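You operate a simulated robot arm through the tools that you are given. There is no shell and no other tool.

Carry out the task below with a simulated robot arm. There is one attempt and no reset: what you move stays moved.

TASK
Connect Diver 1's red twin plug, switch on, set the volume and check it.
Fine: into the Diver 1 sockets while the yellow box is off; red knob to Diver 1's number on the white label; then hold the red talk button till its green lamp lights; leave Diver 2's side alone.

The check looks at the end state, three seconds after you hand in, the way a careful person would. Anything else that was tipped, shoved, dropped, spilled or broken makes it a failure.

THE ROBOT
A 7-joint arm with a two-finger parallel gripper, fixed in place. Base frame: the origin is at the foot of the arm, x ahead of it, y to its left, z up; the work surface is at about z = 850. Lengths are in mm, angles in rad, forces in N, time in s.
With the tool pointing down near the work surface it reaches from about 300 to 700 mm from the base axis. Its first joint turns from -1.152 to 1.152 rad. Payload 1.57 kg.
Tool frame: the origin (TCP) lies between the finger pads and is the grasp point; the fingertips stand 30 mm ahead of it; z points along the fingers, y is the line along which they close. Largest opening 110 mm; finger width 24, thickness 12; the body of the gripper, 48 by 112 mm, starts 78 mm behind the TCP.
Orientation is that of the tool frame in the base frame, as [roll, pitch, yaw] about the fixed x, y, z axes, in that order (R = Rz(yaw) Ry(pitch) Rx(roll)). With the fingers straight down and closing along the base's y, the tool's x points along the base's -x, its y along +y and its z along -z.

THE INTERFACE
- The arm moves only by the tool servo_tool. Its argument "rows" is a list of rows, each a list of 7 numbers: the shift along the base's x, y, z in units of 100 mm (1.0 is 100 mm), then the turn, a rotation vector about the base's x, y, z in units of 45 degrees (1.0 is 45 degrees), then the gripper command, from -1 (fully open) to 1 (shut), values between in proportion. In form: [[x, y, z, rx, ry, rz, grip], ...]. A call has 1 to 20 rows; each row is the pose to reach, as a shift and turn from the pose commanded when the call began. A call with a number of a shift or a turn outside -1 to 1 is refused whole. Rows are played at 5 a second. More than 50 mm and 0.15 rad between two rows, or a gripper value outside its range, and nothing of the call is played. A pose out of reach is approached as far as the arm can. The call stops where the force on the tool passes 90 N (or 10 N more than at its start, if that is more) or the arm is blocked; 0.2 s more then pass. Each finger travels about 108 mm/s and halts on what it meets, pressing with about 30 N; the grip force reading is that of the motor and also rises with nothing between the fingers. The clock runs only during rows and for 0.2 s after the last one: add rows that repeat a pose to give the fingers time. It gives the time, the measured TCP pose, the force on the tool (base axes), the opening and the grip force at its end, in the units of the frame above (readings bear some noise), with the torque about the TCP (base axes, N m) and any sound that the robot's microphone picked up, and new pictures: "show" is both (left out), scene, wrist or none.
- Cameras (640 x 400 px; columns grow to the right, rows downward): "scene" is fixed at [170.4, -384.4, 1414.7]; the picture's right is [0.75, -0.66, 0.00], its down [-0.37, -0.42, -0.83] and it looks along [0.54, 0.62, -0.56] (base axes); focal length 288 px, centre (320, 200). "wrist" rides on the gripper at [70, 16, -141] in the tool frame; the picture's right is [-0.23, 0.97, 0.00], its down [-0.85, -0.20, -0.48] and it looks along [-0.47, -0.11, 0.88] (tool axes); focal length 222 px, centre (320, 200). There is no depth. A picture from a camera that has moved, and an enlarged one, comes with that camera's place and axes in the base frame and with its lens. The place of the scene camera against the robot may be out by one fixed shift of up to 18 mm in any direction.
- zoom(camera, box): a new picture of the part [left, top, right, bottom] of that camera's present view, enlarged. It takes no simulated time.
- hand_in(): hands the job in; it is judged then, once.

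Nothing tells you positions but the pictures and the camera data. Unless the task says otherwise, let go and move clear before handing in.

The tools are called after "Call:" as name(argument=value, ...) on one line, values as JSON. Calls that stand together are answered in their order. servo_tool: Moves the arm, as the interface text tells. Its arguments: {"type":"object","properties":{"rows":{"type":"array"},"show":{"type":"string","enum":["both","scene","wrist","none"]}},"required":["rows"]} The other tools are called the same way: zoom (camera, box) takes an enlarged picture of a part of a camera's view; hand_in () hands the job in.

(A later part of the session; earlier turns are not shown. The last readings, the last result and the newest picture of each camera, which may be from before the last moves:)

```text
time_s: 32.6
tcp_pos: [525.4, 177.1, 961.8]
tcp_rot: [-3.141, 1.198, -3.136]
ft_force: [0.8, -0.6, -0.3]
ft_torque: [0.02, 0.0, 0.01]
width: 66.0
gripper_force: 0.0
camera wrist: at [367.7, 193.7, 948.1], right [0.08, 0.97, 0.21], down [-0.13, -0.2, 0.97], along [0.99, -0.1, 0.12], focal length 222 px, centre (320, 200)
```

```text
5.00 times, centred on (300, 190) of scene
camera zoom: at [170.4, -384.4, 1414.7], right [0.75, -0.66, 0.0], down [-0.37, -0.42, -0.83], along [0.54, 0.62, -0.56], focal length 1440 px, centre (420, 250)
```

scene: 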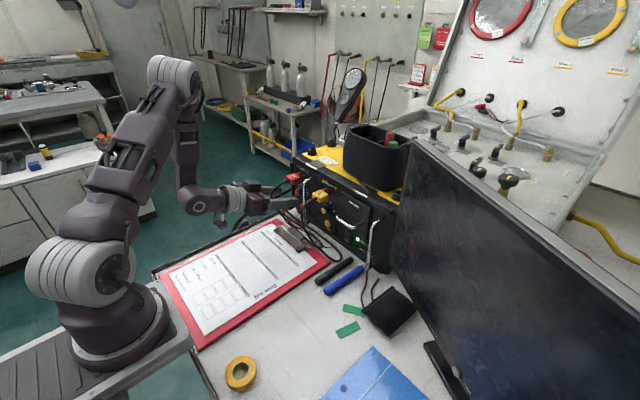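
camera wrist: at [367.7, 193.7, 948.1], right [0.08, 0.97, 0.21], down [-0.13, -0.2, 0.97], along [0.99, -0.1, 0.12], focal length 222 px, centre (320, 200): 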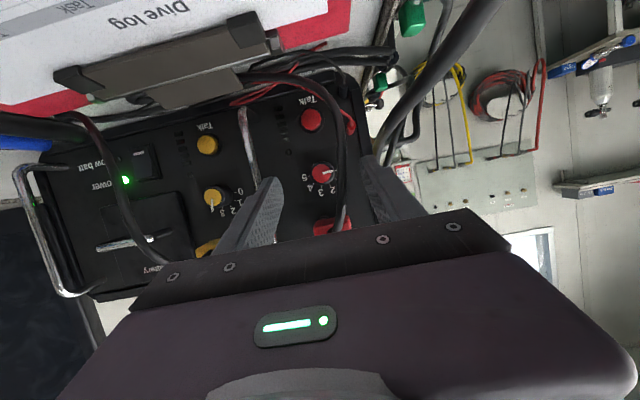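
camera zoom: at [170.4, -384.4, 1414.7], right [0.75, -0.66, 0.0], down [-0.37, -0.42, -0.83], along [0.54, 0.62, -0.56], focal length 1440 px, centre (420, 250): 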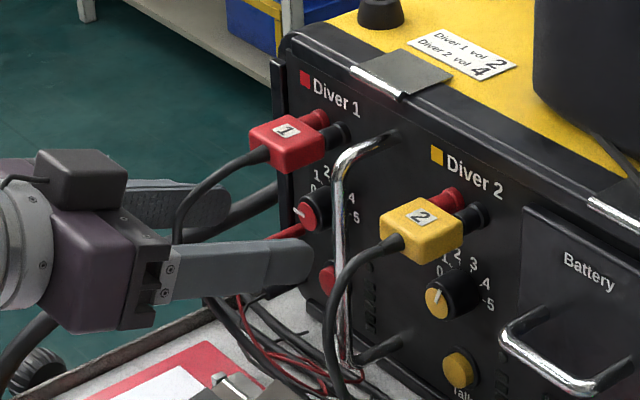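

Cable sits inside the gap and the knob centre reads y≈179, z≈950. I'll roll the hand -18° about the knob axis while narrowing to 36 mm, then advance so the pads straddle the knob.

Call:
servo_tool(rows=[[0, 0.02, -0.005, -0.13, 0, 0, 0.1], [0, 0.04, -0.01, -0.27, 0, 0, 0.345], [0, 0.054, -0.015, -0.4, 0, 0, 0.345], [0.1, 0.054, -0.015, -0.4, 0, 0, 0.345], [0.2, 0.054, -0.015, -0.4, 0, 0, 0.345]], show="both")

Call:
zoom(camera="wrist", box=[250, 90, 390, 220])

Call:
zoom(camera="scene", box=[260, 150, 340, 230])

```text
time_s: 33.8
tcp_pos: [547.1, 184.1, 960.0]
tcp_rot: [-2.413, 1.086, -2.466]
ft_force: [-0.2, -0.5, 0.2]
ft_torque: [-0.01, -0.04, -0.04]
width: 36.1
gripper_force: 0.1
camera wrist: at [388.3, 194.4, 941.8], right [0.08, 0.99, -0.1], down [-0.13, 0.11, 0.98], along [0.99, -0.06, 0.14], focal length 222 px, centre (320, 200)
```

scene: 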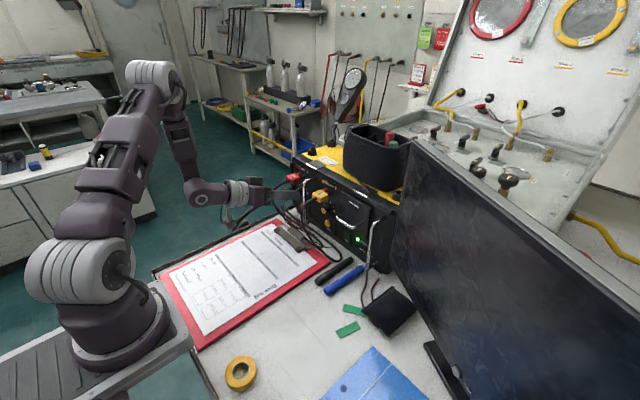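
wrist: 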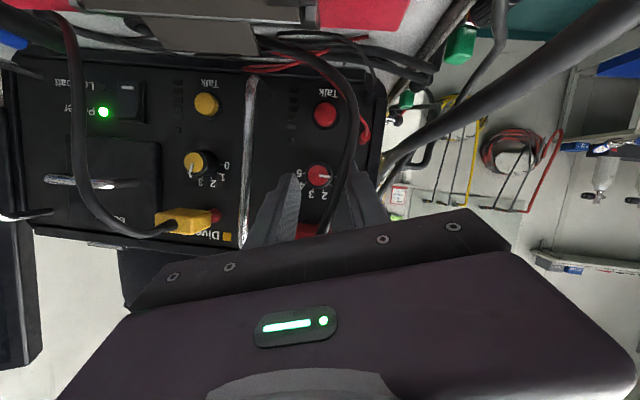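

```text
3.08 times, centred on (320, 155) of wrist
camera zoom: at [388.3, 194.4, 941.8], right [0.08, 0.99, -0.1], down [-0.13, 0.11, 0.98], along [0.99, -0.06, 0.14], focal length 684 px, centre (320, 338)
```

zoom: 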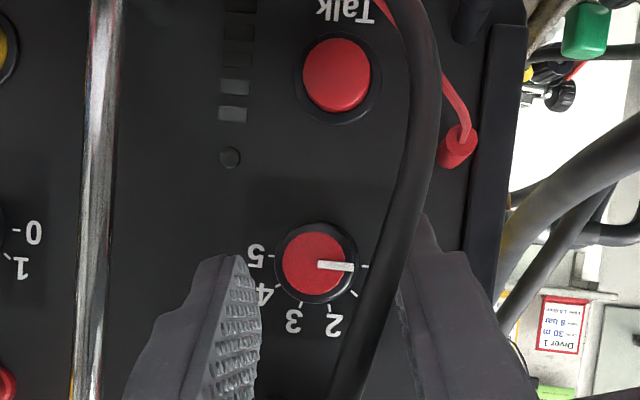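

```text
5.00 times, centred on (300, 190) of scene
camera zoom: at [170.4, -384.4, 1414.7], right [0.75, -0.66, 0.0], down [-0.37, -0.42, -0.83], along [0.54, 0.62, -0.56], focal length 1440 px, centre (420, 250)
```

zoom: 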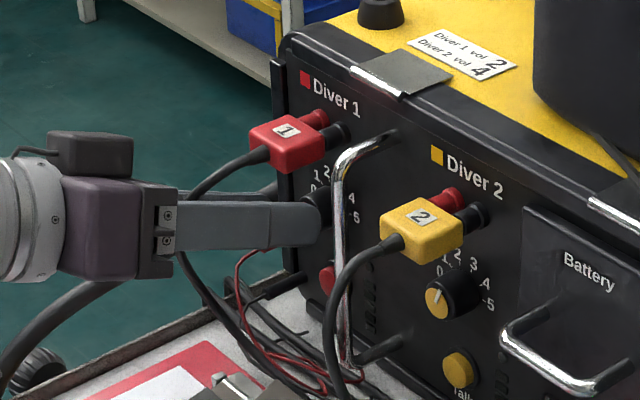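

The pads are lined up either side of the knob, with the cable between them. I'll advance the last 19 mm and close on the knob.

Call:
servo_tool(rows=[[0.06, -0.012, 0, 0, 0, 0, 0.345], [0.12, -0.012, 0, 0, 0, 0, 0.345], [0.185, -0.012, 0, 0, 0, 0, 0.345], [0.185, -0.012, 0, 0, 0, 0, 0.345]], show="both")

Call:
zoom(camera="wrist", box=[250, 90, 390, 220])

Call:
zoom(camera="scene", box=[260, 150, 340, 230])

```text
time_s: 34.8
tcp_pos: [564.4, 181.0, 959.7]
tcp_rot: [-2.414, 1.088, -2.468]
ft_force: [0.5, -0.3, -0.4]
ft_torque: [-0.01, 0.01, 0.01]
width: 36.1
gripper_force: 0.1
camera wrist: at [406.2, 192.9, 942.4], right [0.08, 0.99, -0.1], down [-0.13, 0.11, 0.98], along [0.99, -0.06, 0.14], focal length 222 px, centre (320, 200)
```

scene: 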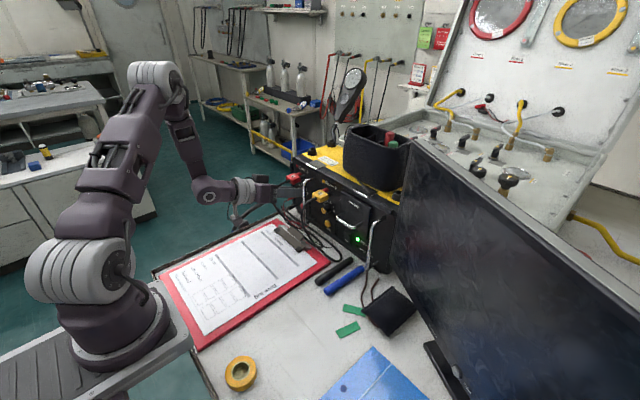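
wrist: 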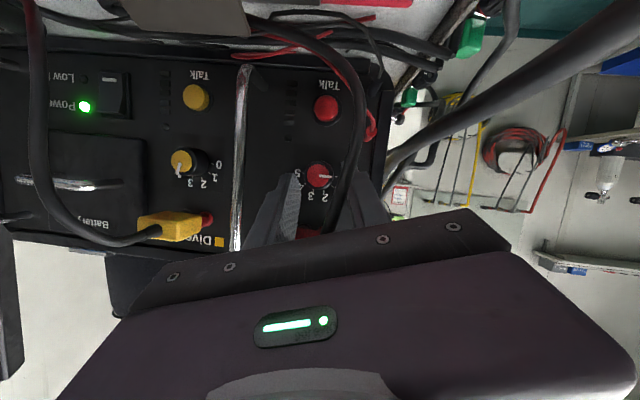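

```text
3.08 times, centred on (320, 155) of wrist
camera zoom: at [406.2, 192.9, 942.4], right [0.08, 0.99, -0.1], down [-0.13, 0.11, 0.98], along [0.99, -0.06, 0.14], focal length 684 px, centre (320, 338)
```

zoom: 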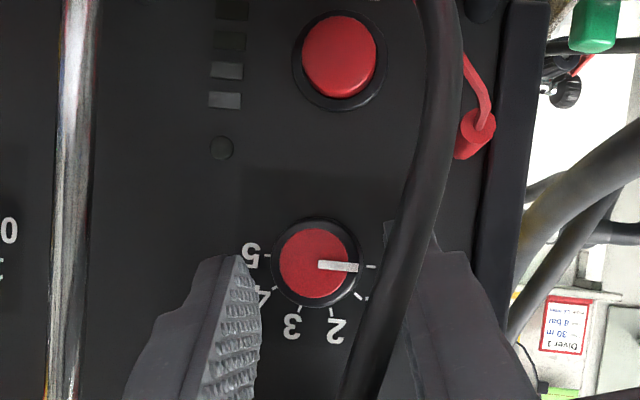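

```text
5.00 times, centred on (300, 190) of scene
camera zoom: at [170.4, -384.4, 1414.7], right [0.75, -0.66, 0.0], down [-0.37, -0.42, -0.83], along [0.54, 0.62, -0.56], focal length 1440 px, centre (420, 250)
```

zoom: 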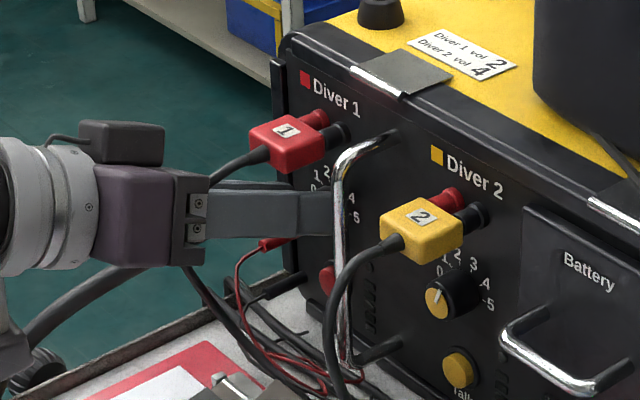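

The pads are around the knob. I'll close gently and check the grip.

Call:
servo_tool(rows=[[0, 0.006, 0, 0, 0, 0, 0.5], [0, 0.006, 0, 0, 0, 0, 0.7], [0, 0.006, 0, 0, 0, 0, 1], [0, 0.006, 0, 0, 0, 0, 1]], show="wrist")

Call:
zoom(camera="wrist", box=[250, 90, 390, 220])

```text
time_s: 35.8
tcp_pos: [564.6, 181.8, 959.8]
tcp_rot: [-2.411, 1.088, -2.47]
ft_force: [-1.6, -9.4, 5.1]
ft_torque: [-0.14, -0.11, -0.31]
width: 23.7
gripper_force: 35.9
camera wrist: at [406.4, 192.8, 942.7], right [0.08, 0.99, -0.1], down [-0.13, 0.11, 0.98], along [0.99, -0.06, 0.14], focal length 222 px, centre (320, 200)
```

wrist: 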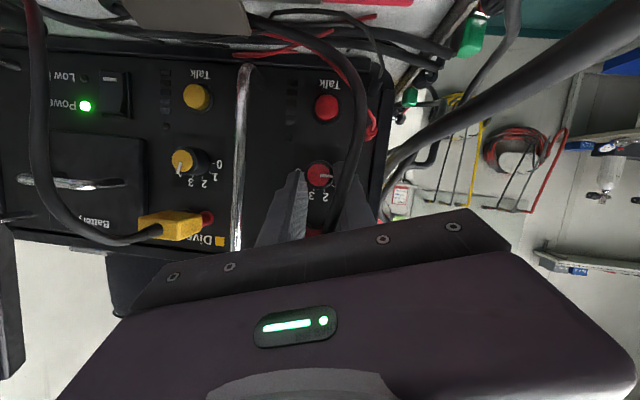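

```text
3.08 times, centred on (320, 155) of wrist
camera zoom: at [406.4, 192.8, 942.7], right [0.08, 0.99, -0.1], down [-0.13, 0.11, 0.98], along [0.99, -0.06, 0.14], focal length 684 px, centre (320, 338)
```

zoom: 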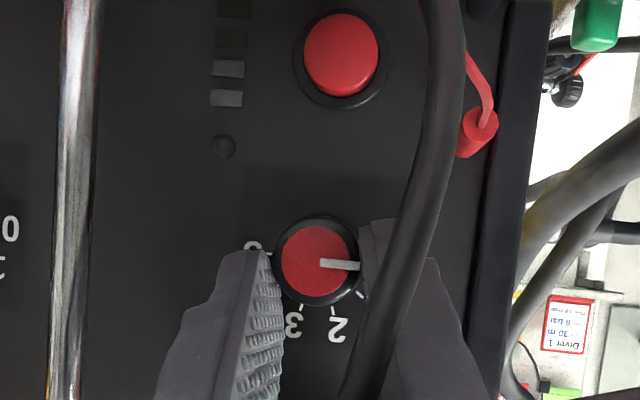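

Gripped at 23.7 mm. I'll rotate 36° clockwise about the knob axis in small steps.

Call:
servo_tool(rows=[[0, -0.0135, 0.003, 0.16, 0, 0, 1], [0, -0.027, 0.005, 0.32, 0, 0, 1], [0, -0.04, 0.005, 0.48, 0, 0, 1], [0, -0.0535, 0.003, 0.64, 0, 0, 1], [0, -0.067, 0, 0.8, 0, 0, 1], [0, -0.067, 0, 0.8, 0, 0, 1]], show="both")

Call:
zoom(camera="wrist", box=[250, 90, 390, 220])

Call:
zoom(camera="scene", box=[260, 150, 340, 230])

```text
time_s: 37.2
tcp_pos: [564.9, 173.4, 960.3]
tcp_rot: [2.405, 1.091, 2.466]
ft_force: [6.6, -19.7, 11.5]
ft_torque: [-0.15, -0.63, -0.81]
width: 23.4
gripper_force: 36.0
camera wrist: at [406.4, 193.8, 952.0], right [0.08, 0.86, 0.5], down [-0.14, -0.49, 0.86], along [0.99, -0.14, 0.08], focal length 222 px, centre (320, 200)
```

scene: 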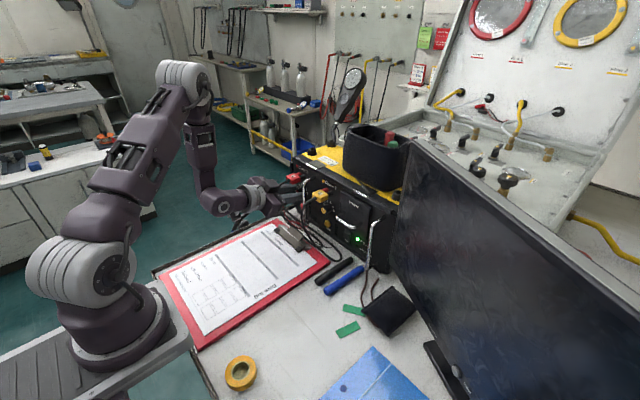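
wrist: 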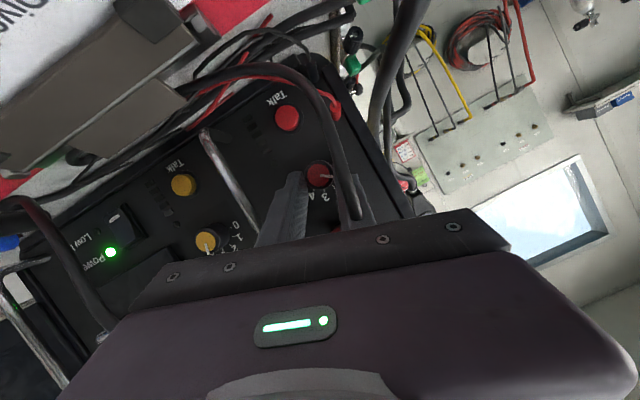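

```text
3.08 times, centred on (320, 155) of wrist
camera zoom: at [406.4, 193.8, 952.0], right [0.08, 0.86, 0.5], down [-0.14, -0.49, 0.86], along [0.99, -0.14, 0.08], focal length 684 px, centre (320, 338)
```

zoom: 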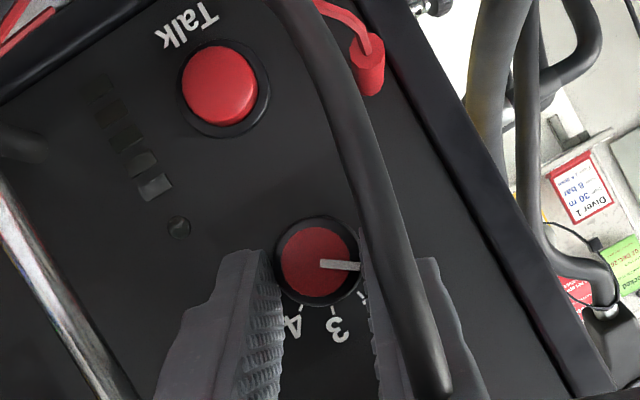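

```text
5.00 times, centred on (300, 190) of scene
camera zoom: at [170.3, -385.0, 1414.5], right [0.75, -0.66, 0.0], down [-0.37, -0.42, -0.83], along [0.55, 0.62, -0.56], focal length 1440 px, centre (420, 250)
```

zoom: 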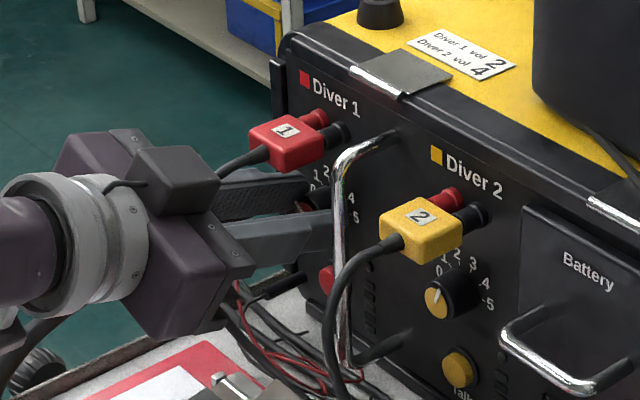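

The knob turned with the gripper (now about 1). I'll open, rotate back 36° and regrip for the second stroke.

Call:
servo_tool(rows=[[0, 0, 0, 0, 0, 0, 0.345], [0, 0, 0, 0, 0, 0, 0.345], [0, 0.012, 0.003, -0.16, 0, 0, 0.345], [0, 0.024, 0.005, -0.32, 0, 0, 0.345], [0, 0.036, 0.005, -0.48, 0, 0, 0.345], [0, 0.048, 0.003, -0.64, 0, 0, 0.345], [0, 0.06, 0, -0.8, 0, 0, 0.345], [0, 0.06, 0, -0.8, 0, 0, 0.345]], show="wrist")

Call:
zoom(camera="wrist", box=[250, 90, 390, 220])

Call:
zoom(camera="wrist", box=[295, 150, 345, 205])

```text
time_s: 39.0
tcp_pos: [564.3, 182.6, 959.3]
tcp_rot: [-2.412, 1.085, -2.467]
ft_force: [-0.6, 0.0, 1.0]
ft_torque: [-0.03, 0.01, -0.01]
width: 36.1
gripper_force: 0.1
camera wrist: at [406.0, 193.4, 942.6], right [0.08, 0.99, -0.1], down [-0.13, 0.11, 0.98], along [0.99, -0.06, 0.14], focal length 222 px, centre (320, 200)
```

wrist: 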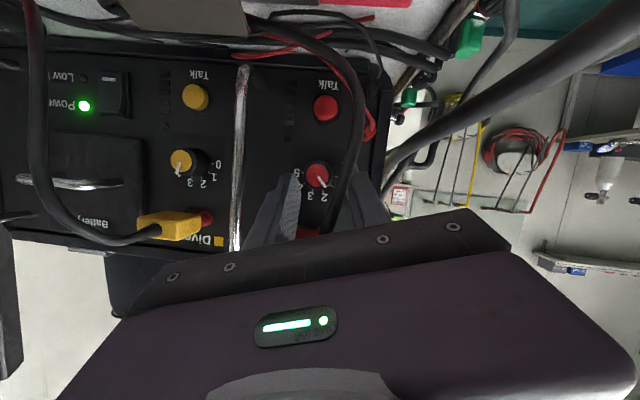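

```text
3.08 times, centred on (320, 155) of wrist
camera zoom: at [406.0, 193.4, 942.6], right [0.08, 0.99, -0.1], down [-0.13, 0.11, 0.98], along [0.99, -0.06, 0.14], focal length 684 px, centre (320, 338)
```

zoom: 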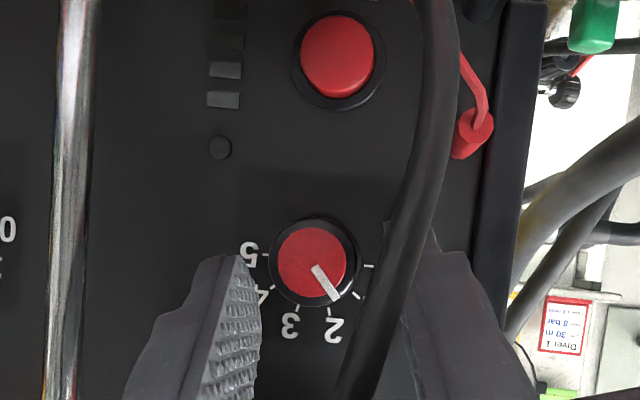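

```text
7.27 times, centred on (320, 178) of wrist
camera zoom: at [406.0, 193.4, 942.6], right [0.08, 0.99, -0.1], down [-0.13, 0.11, 0.98], along [0.99, -0.06, 0.14], focal length 1615 px, centre (320, 364)
```

zoom: 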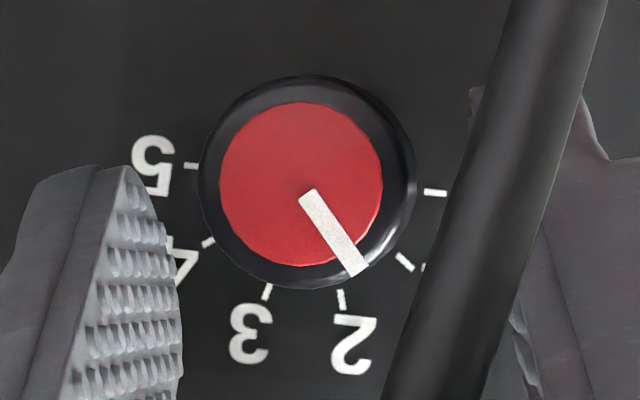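

The pointer is now at about 55° on the image scale versus 77° for "2", so roughly 21° more is needed. I'll regrip slightly recentred and turn that amount, then check the side force before releasing.

Call:
servo_tool(rows=[[0, -0.012, 0, 0, 0, 0, 0.345], [0, -0.012, 0, 0, 0, 0, 0.5], [0, -0.012, 0, 0, 0, 0, 0.7], [0, -0.012, 0, 0, 0, 0, 1], [0, -0.012, 0, 0, 0, 0, 1]], show="wrist")

Call:
zoom(camera="wrist", box=[295, 150, 345, 205])

```text
time_s: 40.2
tcp_pos: [563.4, 180.9, 959.7]
tcp_rot: [-2.415, 1.087, -2.467]
ft_force: [1.4, 2.8, -1.3]
ft_torque: [0.01, 0.02, 0.08]
width: 23.7
gripper_force: 35.7
camera wrist: at [406.0, 192.2, 942.5], right [0.08, 0.99, -0.1], down [-0.13, 0.11, 0.98], along [0.99, -0.06, 0.14], focal length 222 px, centre (320, 200)
```

wrist: 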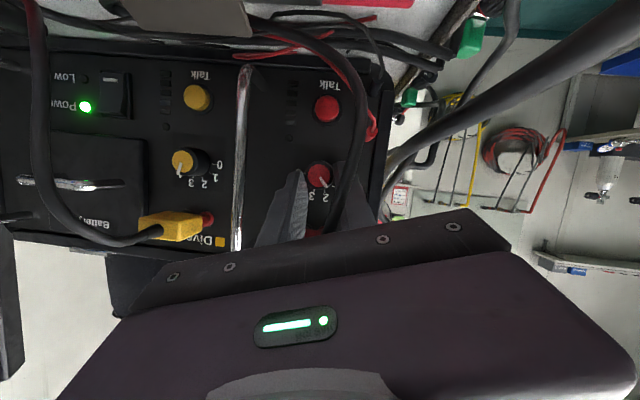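

```text
7.27 times, centred on (320, 178) of wrist
camera zoom: at [406.0, 192.2, 942.5], right [0.08, 0.99, -0.1], down [-0.13, 0.11, 0.98], along [0.99, -0.06, 0.14], focal length 1615 px, centre (320, 364)
```

zoom: 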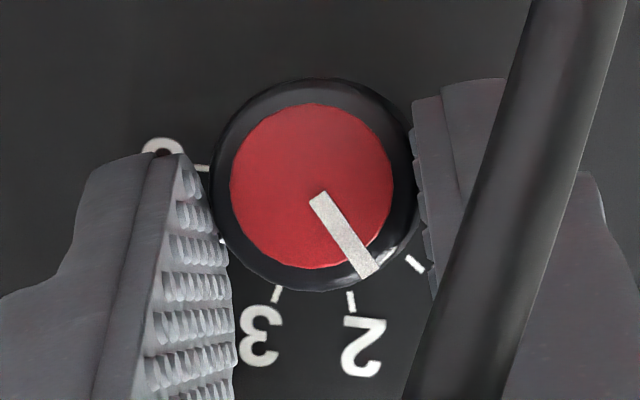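

Grip is centred (forces near zero). Now turning 21.5° clockwise.

Call:
servo_tool(rows=[[0, -0.0133, 0.003, 0.16, 0, 0, 1], [0, -0.0267, 0.005, 0.32, 0, 0, 1], [0, -0.04, 0.005, 0.478, 0, 0, 1], [0, -0.04, 0.005, 0.478, 0, 0, 1]], show="wrist")

Call:
zoom(camera="wrist", box=[295, 150, 345, 205])

```text
time_s: 41.2
tcp_pos: [563.6, 177.3, 960.6]
tcp_rot: [2.972, 1.193, 2.988]
ft_force: [-6.0, 1.0, 0.6]
ft_torque: [0.0, -0.1, 0.04]
width: 23.6
gripper_force: 36.4
camera wrist: at [405.9, 193.5, 948.1], right [0.08, 0.96, 0.27], down [-0.13, -0.26, 0.96], along [0.99, -0.11, 0.11], focal length 222 px, centre (320, 200)
```

wrist: 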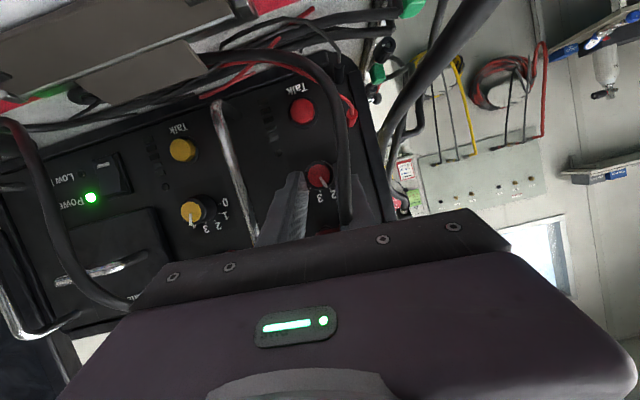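

```text
7.27 times, centred on (320, 178) of wrist
camera zoom: at [405.9, 193.5, 948.1], right [0.08, 0.96, 0.27], down [-0.13, -0.26, 0.96], along [0.99, -0.11, 0.11], focal length 1615 px, centre (320, 364)
```

zoom: 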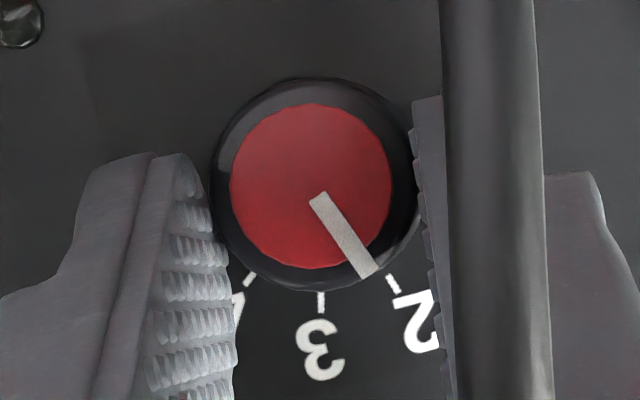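

The pointer now lines up with "2". Side forces are small, so I'll open and check it stays.

Call:
servo_tool(rows=[[0, 0, 0, 0, 0, 0, 0.7], [0, 0, 0, 0, 0, 0, 0.45], [0, 0, 0, 0, 0, 0, 0.3], [0, 0, 0, 0, 0, 0, 0.3]], show="wrist")

Call:
zoom(camera="wrist", box=[295, 150, 345, 205])

```text
time_s: 42.2
tcp_pos: [563.6, 176.9, 959.4]
tcp_rot: [2.973, 1.194, 2.993]
ft_force: [-0.2, 0.2, 0.4]
ft_torque: [-0.01, 0.01, -0.02]
width: 38.7
gripper_force: 0.0
camera wrist: at [406.2, 193.6, 948.0], right [0.08, 0.96, 0.27], down [-0.13, -0.26, 0.96], along [0.99, -0.11, 0.11], focal length 222 px, centre (320, 200)
```

wrist: 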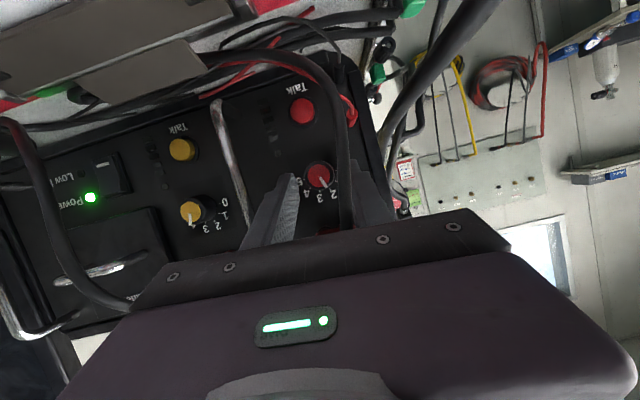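

```text
7.27 times, centred on (320, 178) of wrist
camera zoom: at [406.2, 193.6, 948.0], right [0.08, 0.96, 0.27], down [-0.13, -0.26, 0.96], along [0.99, -0.11, 0.11], focal length 1615 px, centre (320, 364)
```

zoom: 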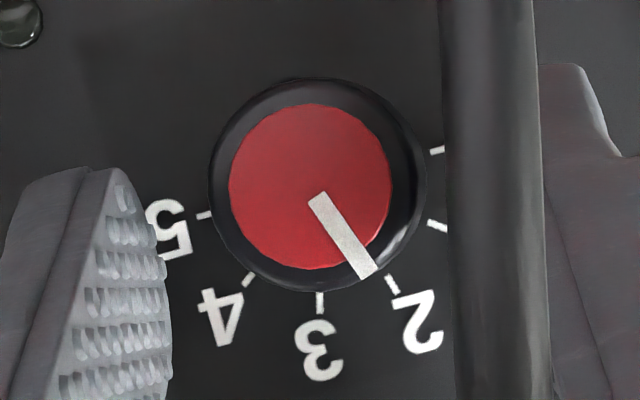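

The knob stays on "2". I'll withdraw straight back, widening the fingers so they don't drag the cable.

Call:
servo_tool(rows=[[-0.1, 0, 0, 0, 0, 0, 0.3], [-0.2, 0, 0, 0, 0, 0, 0.3], [-0.3, 0.01, 0, 0, 0, 0, 0.0], [-0.4, 0.02, 0, -0.04, 0, 0, -0.2], [-0.6, 0.02, 0, -0.078, 0, 0, -0.2], [-0.8, 0.02, 0, -0.078, 0, 0, -0.2], [-1.0, 0.02, 0, -0.078, 0, 0, -0.2]], show="both")

Call:
zoom(camera="wrist", box=[260, 60, 400, 200])

Call:
zoom(camera="scene", box=[260, 150, 340, 240])

```text
time_s: 43.8
tcp_pos: [464.3, 179.5, 960.4]
tcp_rot: [-3.14, 1.199, -3.137]
ft_force: [0.4, 0.0, 0.3]
ft_torque: [0.0, 0.04, 0.01]
width: 66.2
gripper_force: 0.0
camera wrist: at [306.4, 195.8, 947.1], right [0.08, 0.97, 0.21], down [-0.13, -0.2, 0.97], along [0.99, -0.1, 0.11], focal length 222 px, centre (320, 200)
```

scene: 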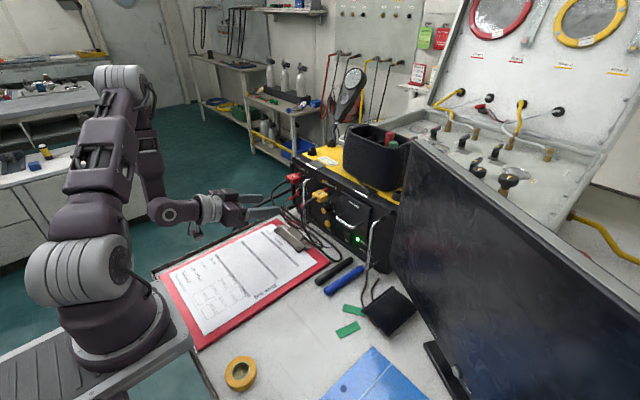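
wrist: 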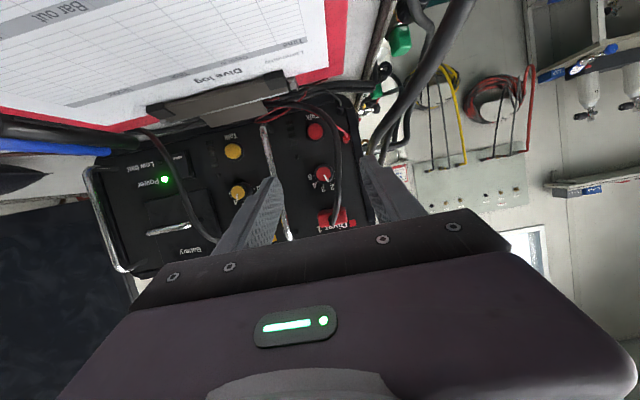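

```text
2.86 times, centred on (330, 130) of wrist
camera zoom: at [306.4, 195.8, 947.1], right [0.08, 0.97, 0.21], down [-0.13, -0.2, 0.97], along [0.99, -0.1, 0.11], focal length 635 px, centre (291, 400)
```

zoom: 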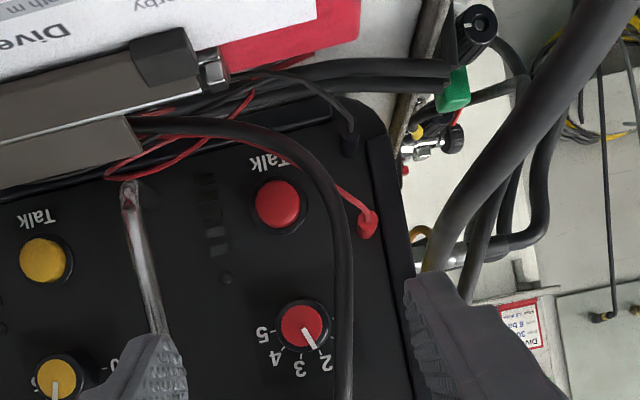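

```text
4.44 times, centred on (300, 195) of scene
camera zoom: at [170.4, -384.4, 1414.7], right [0.75, -0.66, 0.0], down [-0.37, -0.42, -0.83], along [0.54, 0.62, -0.56], focal length 1280 px, centre (409, 222)
```

zoom: 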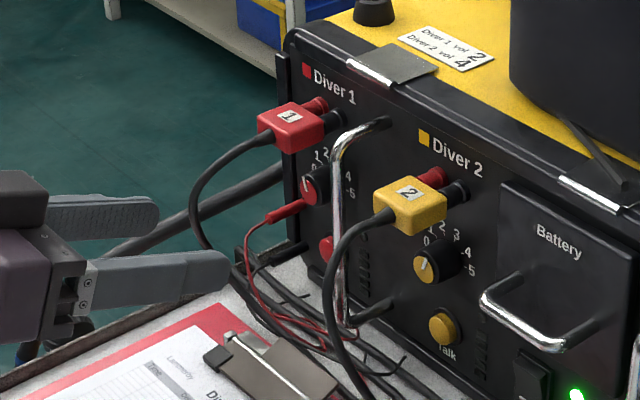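

Volume is set to 2 and the cable hangs free. For the talk button (591, 178, 898) I'll back off, close the fingers, shift right and yaw so the hand comes from the right of the cable.

Call:
servo_tool(rows=[[-0.2, 0, 0.05, 0, 0, 0, -0.2], [-0.4, 0, 0.1, 0, 0.075, 0, 0.2], [-0.45, -0.1, 0.1, 0, 0.148, 0, 0.7], [-0.45, -0.3, 0.1, 0, 0.148, 0, 1], [-0.45, -0.5, 0.1, 0, 0.148, 0, 1]], show="none")

Call:
servo_tool(rows=[[0.15, 0, 0, 0, 0, 0.16, 1], [0.3, 0, -0.1, 0, 0, 0.32, 1], [0.45, 0, -0.2, 0, 0, 0.48, 1], [0.6, 0, -0.2, 0, 0, 0.637, 1], [0.6, 0, -0.2, 0, 0, 0.637, 1]], show="both")

Call:
zoom(camera="wrist", box=[260, 60, 420, 200])

Call:
zoom(camera="scene", box=[260, 150, 360, 250])

```text
time_s: 45.0
tcp_pos: [419.0, 170.3, 969.5]
tcp_rot: [3.139, 1.083, -3.138]
ft_force: [0.5, 0.6, 0.1]
ft_torque: [0.01, -0.02, -0.03]
width: 0.3
gripper_force: 21.3
out of reach, approached as far as the arm can: row 4, 5
```

```text
time_s: 46.2
tcp_pos: [490.7, 171.4, 947.8]
tcp_rot: [3.137, 1.086, -2.645]
ft_force: [0.8, 0.1, 0.2]
ft_torque: [0.01, -0.01, 0.0]
width: 0.1
gripper_force: 21.4
out of reach, approached as far as the arm can: row 1, 2, 3, 4, 5
camera wrist: at [345.5, 110.6, 953.2], right [-0.38, 0.9, 0.2], down [0.08, -0.19, 0.98], along [0.92, 0.38, 0.0], focal length 222 px, centre (320, 200)
```

scene: 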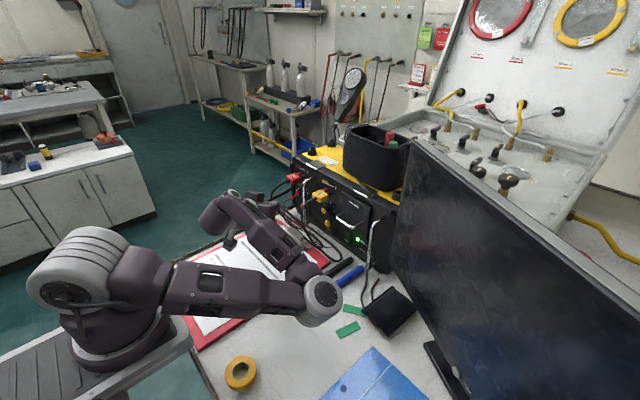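
wrist: 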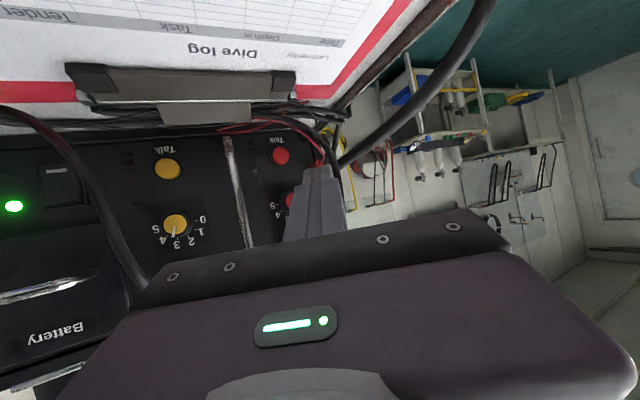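

```text
2.86 times, centred on (340, 130) of wrist
camera zoom: at [345.5, 110.6, 953.2], right [-0.38, 0.9, 0.2], down [0.08, -0.19, 0.98], along [0.92, 0.38, 0.0], focal length 635 px, centre (263, 400)
```

zoom: 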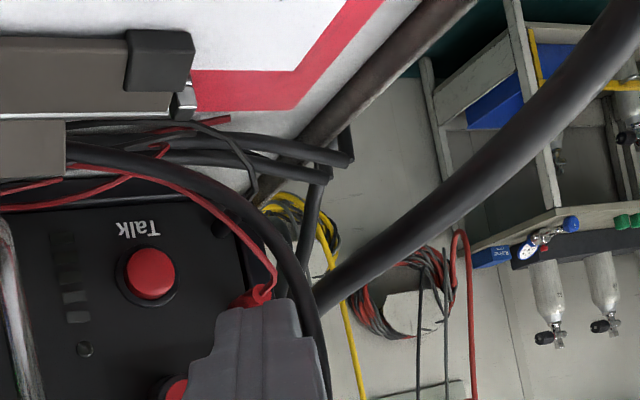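

```text
4.00 times, centred on (310, 200) of scene
camera zoom: at [170.4, -384.5, 1414.7], right [0.75, -0.66, 0.0], down [-0.37, -0.42, -0.83], along [0.55, 0.62, -0.56], focal length 1152 px, centre (360, 200)
```

zoom: 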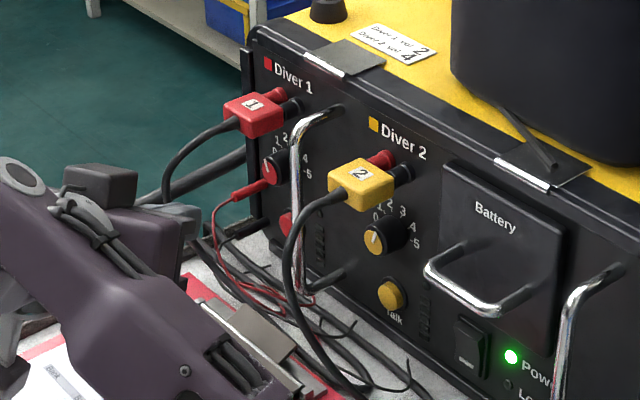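

The elbow has dropped very low near the pens, which I don't like. I'll look closely before doing anything else.

Call:
zoom(camera="scene", box=[260, 240, 400, 350])

Call:
zoom(camera="scene", box=[150, 180, 370, 340])

```text
3.64 times, centred on (330, 295) of scene
camera zoom: at [170.4, -384.5, 1414.7], right [0.75, -0.66, 0.0], down [-0.37, -0.42, -0.83], along [0.55, 0.62, -0.56], focal length 1047 px, centre (284, -146)
```

zoom: 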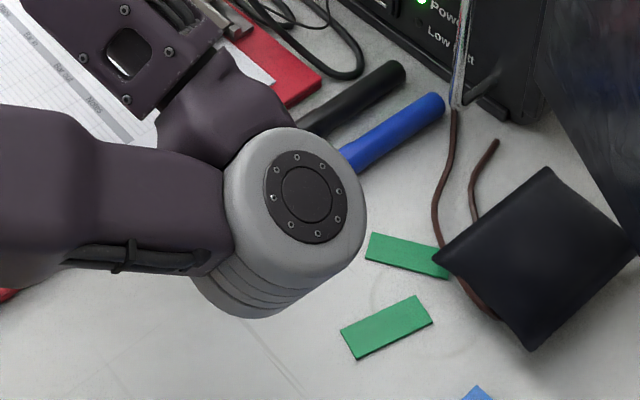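

```text
2.50 times, centred on (260, 260) of scene
camera zoom: at [170.4, -384.5, 1414.7], right [0.75, -0.66, 0.0], down [-0.37, -0.42, -0.83], along [0.55, 0.62, -0.56], focal length 720 px, centre (470, 50)
```

zoom: 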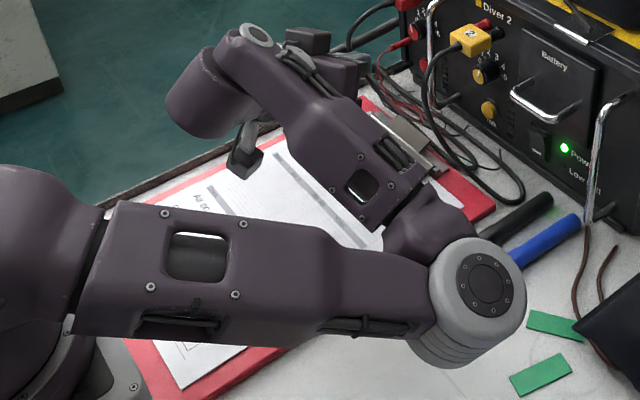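

Nothing has been displaced (pens are where they were). I'll raise the hand and undo the yaw so the elbow comes back up, as it did before.

Call:
servo_tool(rows=[[-0.15, -0.03, 0.15, 0, 0, -0.1, 1], [-0.25, -0.03, 0.4, 0, 0, -0.25, 1], [-0.3, -0.03, 0.65, 0, 0, -0.4, 1], [-0.3, -0.03, 0.9, 0, 0, -0.55, 1], [-0.3, -0.03, 1.0, 0, 0, -0.637, 1]], show="scene")

```text
time_s: 47.4
tcp_pos: [461.8, 169.7, 1046.9]
tcp_rot: [3.138, 1.082, 3.142]
ft_force: [-0.3, -0.1, 0.5]
ft_torque: [0.0, -0.02, 0.03]
width: 0.3
gripper_force: 21.0
out of reach, approached as far as the arm can: row 1, 2, 3
```

scene: 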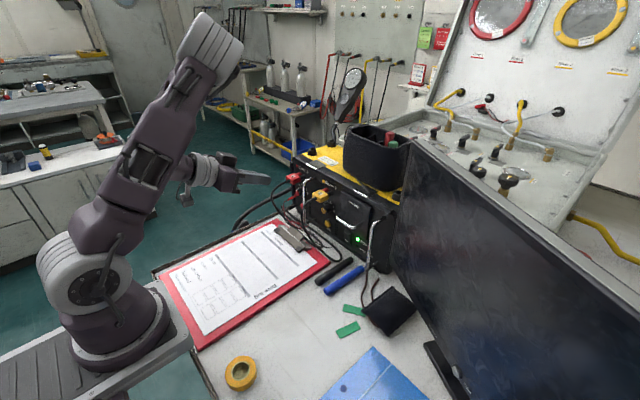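

The arm is back in a good posture with ψ≈0. I'll instead press with closed fingers straight on, just right of the cable, approaching along the tool axis so I clear the clipboard clip. First to a standoff.

Call:
servo_tool(rows=[[0.05, 0.02, -0.3, 0, 0, 0, 1], [0.1, 0.04, -0.55, 0, 0, 0, 1], [0.15, 0.04, -0.8, 0, 0, 0, 1], [0.15, 0.04, -1.0, 0, 0, 0, 1]], show="both")

Call:
zoom(camera="wrist", box=[250, 60, 400, 200])

Call:
zoom(camera="scene", box=[260, 150, 340, 240])

```text
time_s: 48.4
tcp_pos: [476.8, 171.6, 944.0]
tcp_rot: [3.14, 1.084, -3.137]
ft_force: [0.4, -0.7, -0.2]
ft_torque: [-0.01, -0.02, 0.01]
width: 0.1
gripper_force: 20.9
camera wrist: at [319.2, 187.3, 951.0], right [0.1, 0.97, 0.2], down [-0.02, -0.2, 0.98], along [0.99, -0.1, 0.0], focal length 222 px, centre (320, 200)
```

scene: 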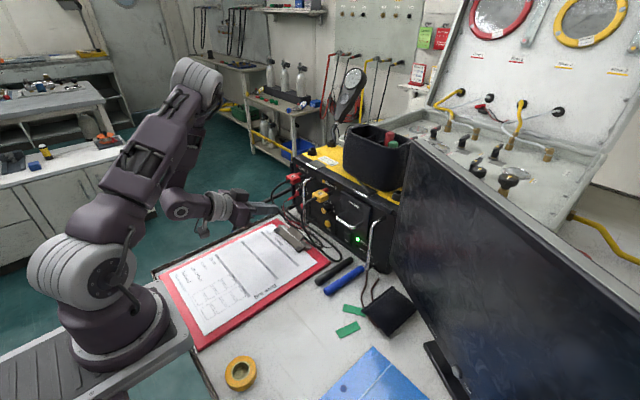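
wrist: 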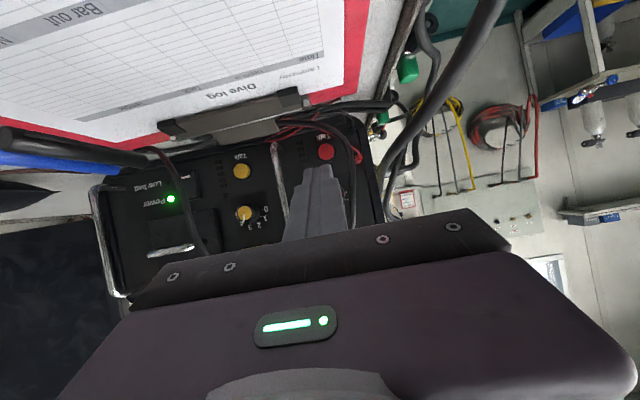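

```text
2.86 times, centred on (325, 130) of wrist
camera zoom: at [319.2, 187.3, 951.0], right [0.1, 0.97, 0.2], down [-0.02, -0.2, 0.98], along [0.99, -0.1, 0.0], focal length 635 px, centre (306, 400)
```

zoom: 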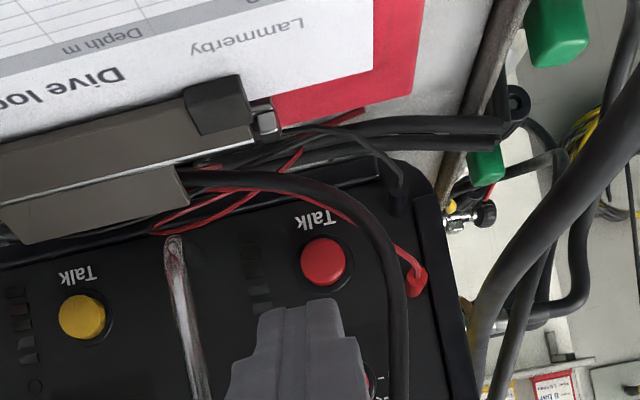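

```text
4.44 times, centred on (300, 195) of scene
camera zoom: at [170.4, -384.4, 1414.7], right [0.75, -0.66, 0.0], down [-0.37, -0.42, -0.83], along [0.54, 0.62, -0.56], focal length 1280 px, centre (409, 222)
```

zoom: 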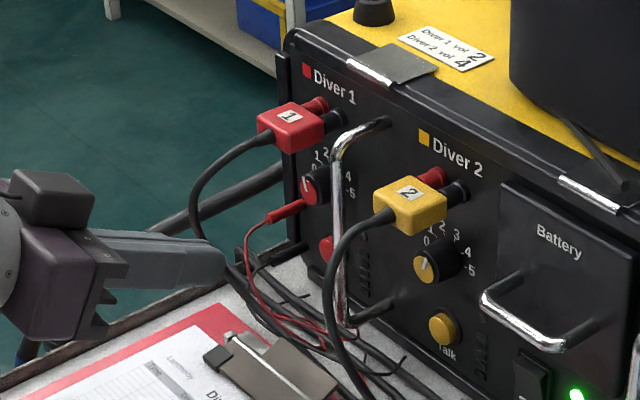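

The line along the tool axis leads right onto the button, clearing the clip and cables. I'll advance to just short of it.

Call:
servo_tool(rows=[[0.15, 0.02, -0.08, 0, 0, 0, 1], [0.3, 0.035, -0.16, 0, 0, 0, 1], [0.45, 0.035, -0.24, 0, 0, 0, 1], [0.6, 0.035, -0.32, 0, 0, 0, 1], [0.72, 0.035, -0.385, 0, 0, 0, 1]], show="both")

Call:
zoom(camera="wrist", box=[250, 80, 390, 210])

Call:
zoom(camera="scene", box=[260, 150, 340, 240])

```text
time_s: 49.6
tcp_pos: [549.2, 177.6, 908.5]
tcp_rot: [3.139, 1.081, -3.138]
ft_force: [-1.1, -0.1, -0.4]
ft_torque: [0.02, -0.01, 0.0]
width: 0.3
gripper_force: 21.6
camera wrist: at [391.4, 193.6, 913.4], right [0.1, 0.97, 0.2], down [-0.02, -0.2, 0.98], along [0.99, -0.1, 0.0], focal length 222 px, centre (320, 200)
```

scene: 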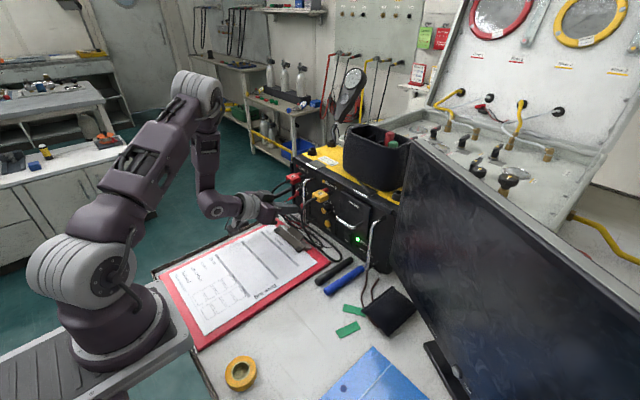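
wrist: 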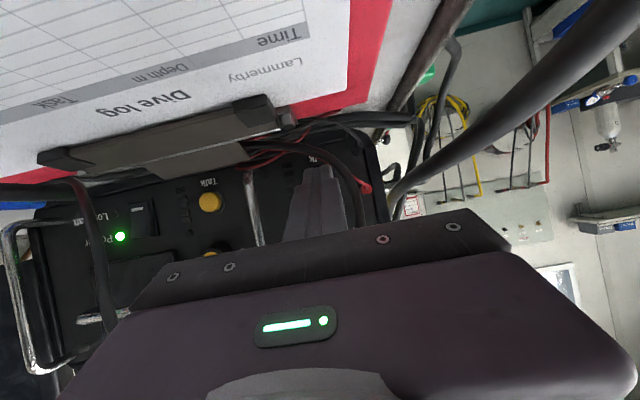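

```text
3.08 times, centred on (320, 145) of wrist
camera zoom: at [391.4, 193.6, 913.4], right [0.1, 0.97, 0.2], down [-0.02, -0.2, 0.98], along [0.99, -0.1, 0.0], focal length 684 px, centre (320, 369)
```

zoom: 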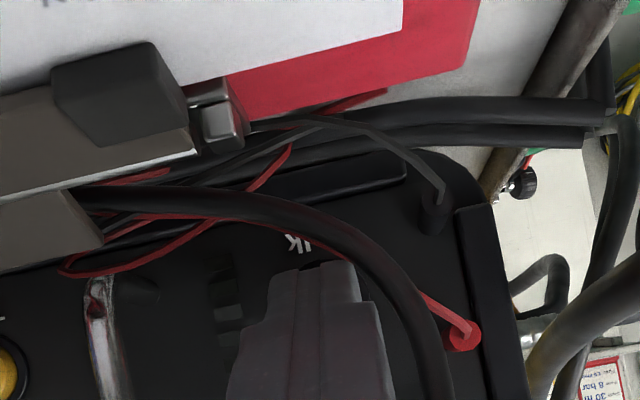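

```text
4.44 times, centred on (300, 195) of scene
camera zoom: at [170.4, -384.4, 1414.7], right [0.75, -0.66, 0.0], down [-0.37, -0.42, -0.83], along [0.54, 0.62, -0.56], focal length 1280 px, centre (409, 222)
```

zoom: 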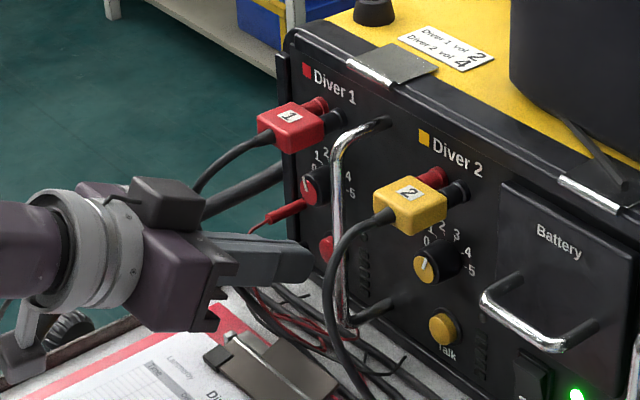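

The fingertip is about 10 mm short of the button and slightly high. I'll lower a little and press in small steps.

Call:
servo_tool(rows=[[0.02, -0.01, -0.06, 0, 0, 0, 1], [0.05, -0.015, -0.09, 0, 0, 0, 1], [0.08, -0.015, -0.1, 0, 0, 0, 1], [0.1, -0.015, -0.1, 0, 0, 0, 1], [0.12, -0.015, -0.1, 0, 0, 0, 1]], show="both")

Call:
zoom(camera="wrist", box=[250, 80, 390, 210])

Call:
zoom(camera="scene", box=[280, 170, 335, 235])

```text
time_s: 50.8
tcp_pos: [560.8, 175.3, 899.4]
tcp_rot: [3.14, 1.081, -3.138]
ft_force: [-0.1, 0.2, 0.0]
ft_torque: [0.02, 0.01, 0.02]
width: 0.0
gripper_force: 21.6
camera wrist: at [402.5, 190.8, 903.3], right [0.1, 0.97, 0.2], down [-0.02, -0.2, 0.98], along [0.99, -0.1, 0.0], focal length 222 px, centre (320, 200)
```

scene: 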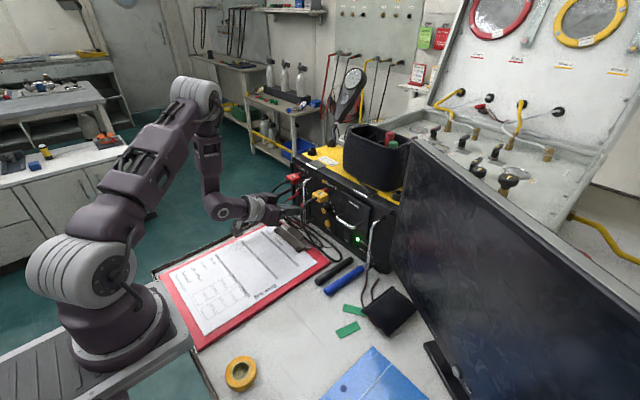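
wrist: 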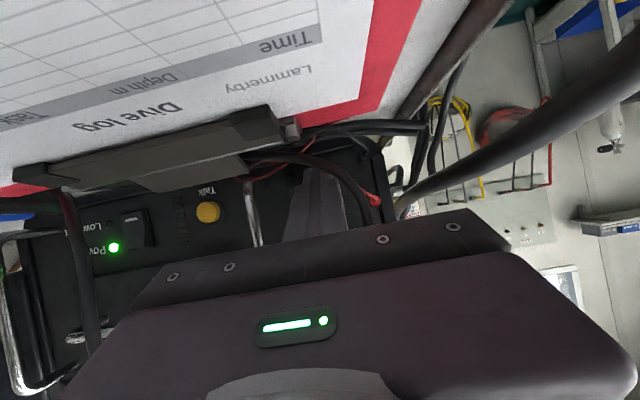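

```text
3.08 times, centred on (320, 145) of wrist
camera zoom: at [402.5, 190.8, 903.3], right [0.1, 0.97, 0.2], down [-0.02, -0.2, 0.98], along [0.99, -0.1, 0.0], focal length 684 px, centre (320, 369)
```

zoom: 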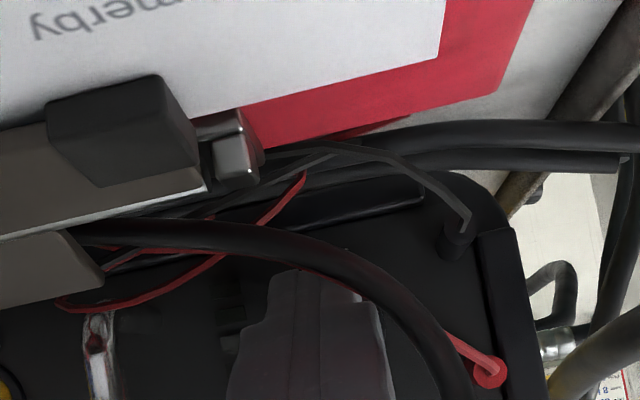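

```text
6.15 times, centred on (308, 202) of scene
camera zoom: at [170.4, -384.4, 1414.7], right [0.75, -0.66, 0.0], down [-0.37, -0.42, -0.83], along [0.54, 0.62, -0.56], focal length 1772 px, centre (397, 185)
```

zoom: 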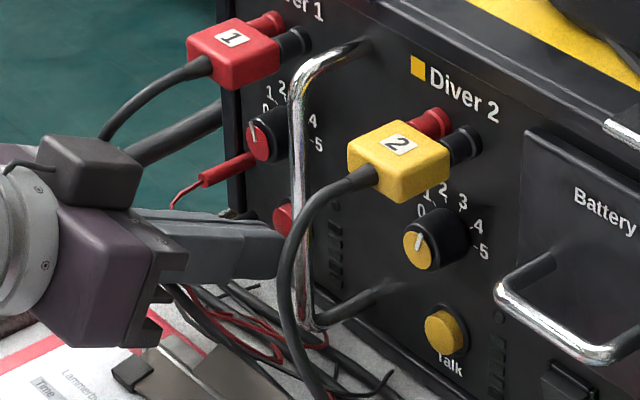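

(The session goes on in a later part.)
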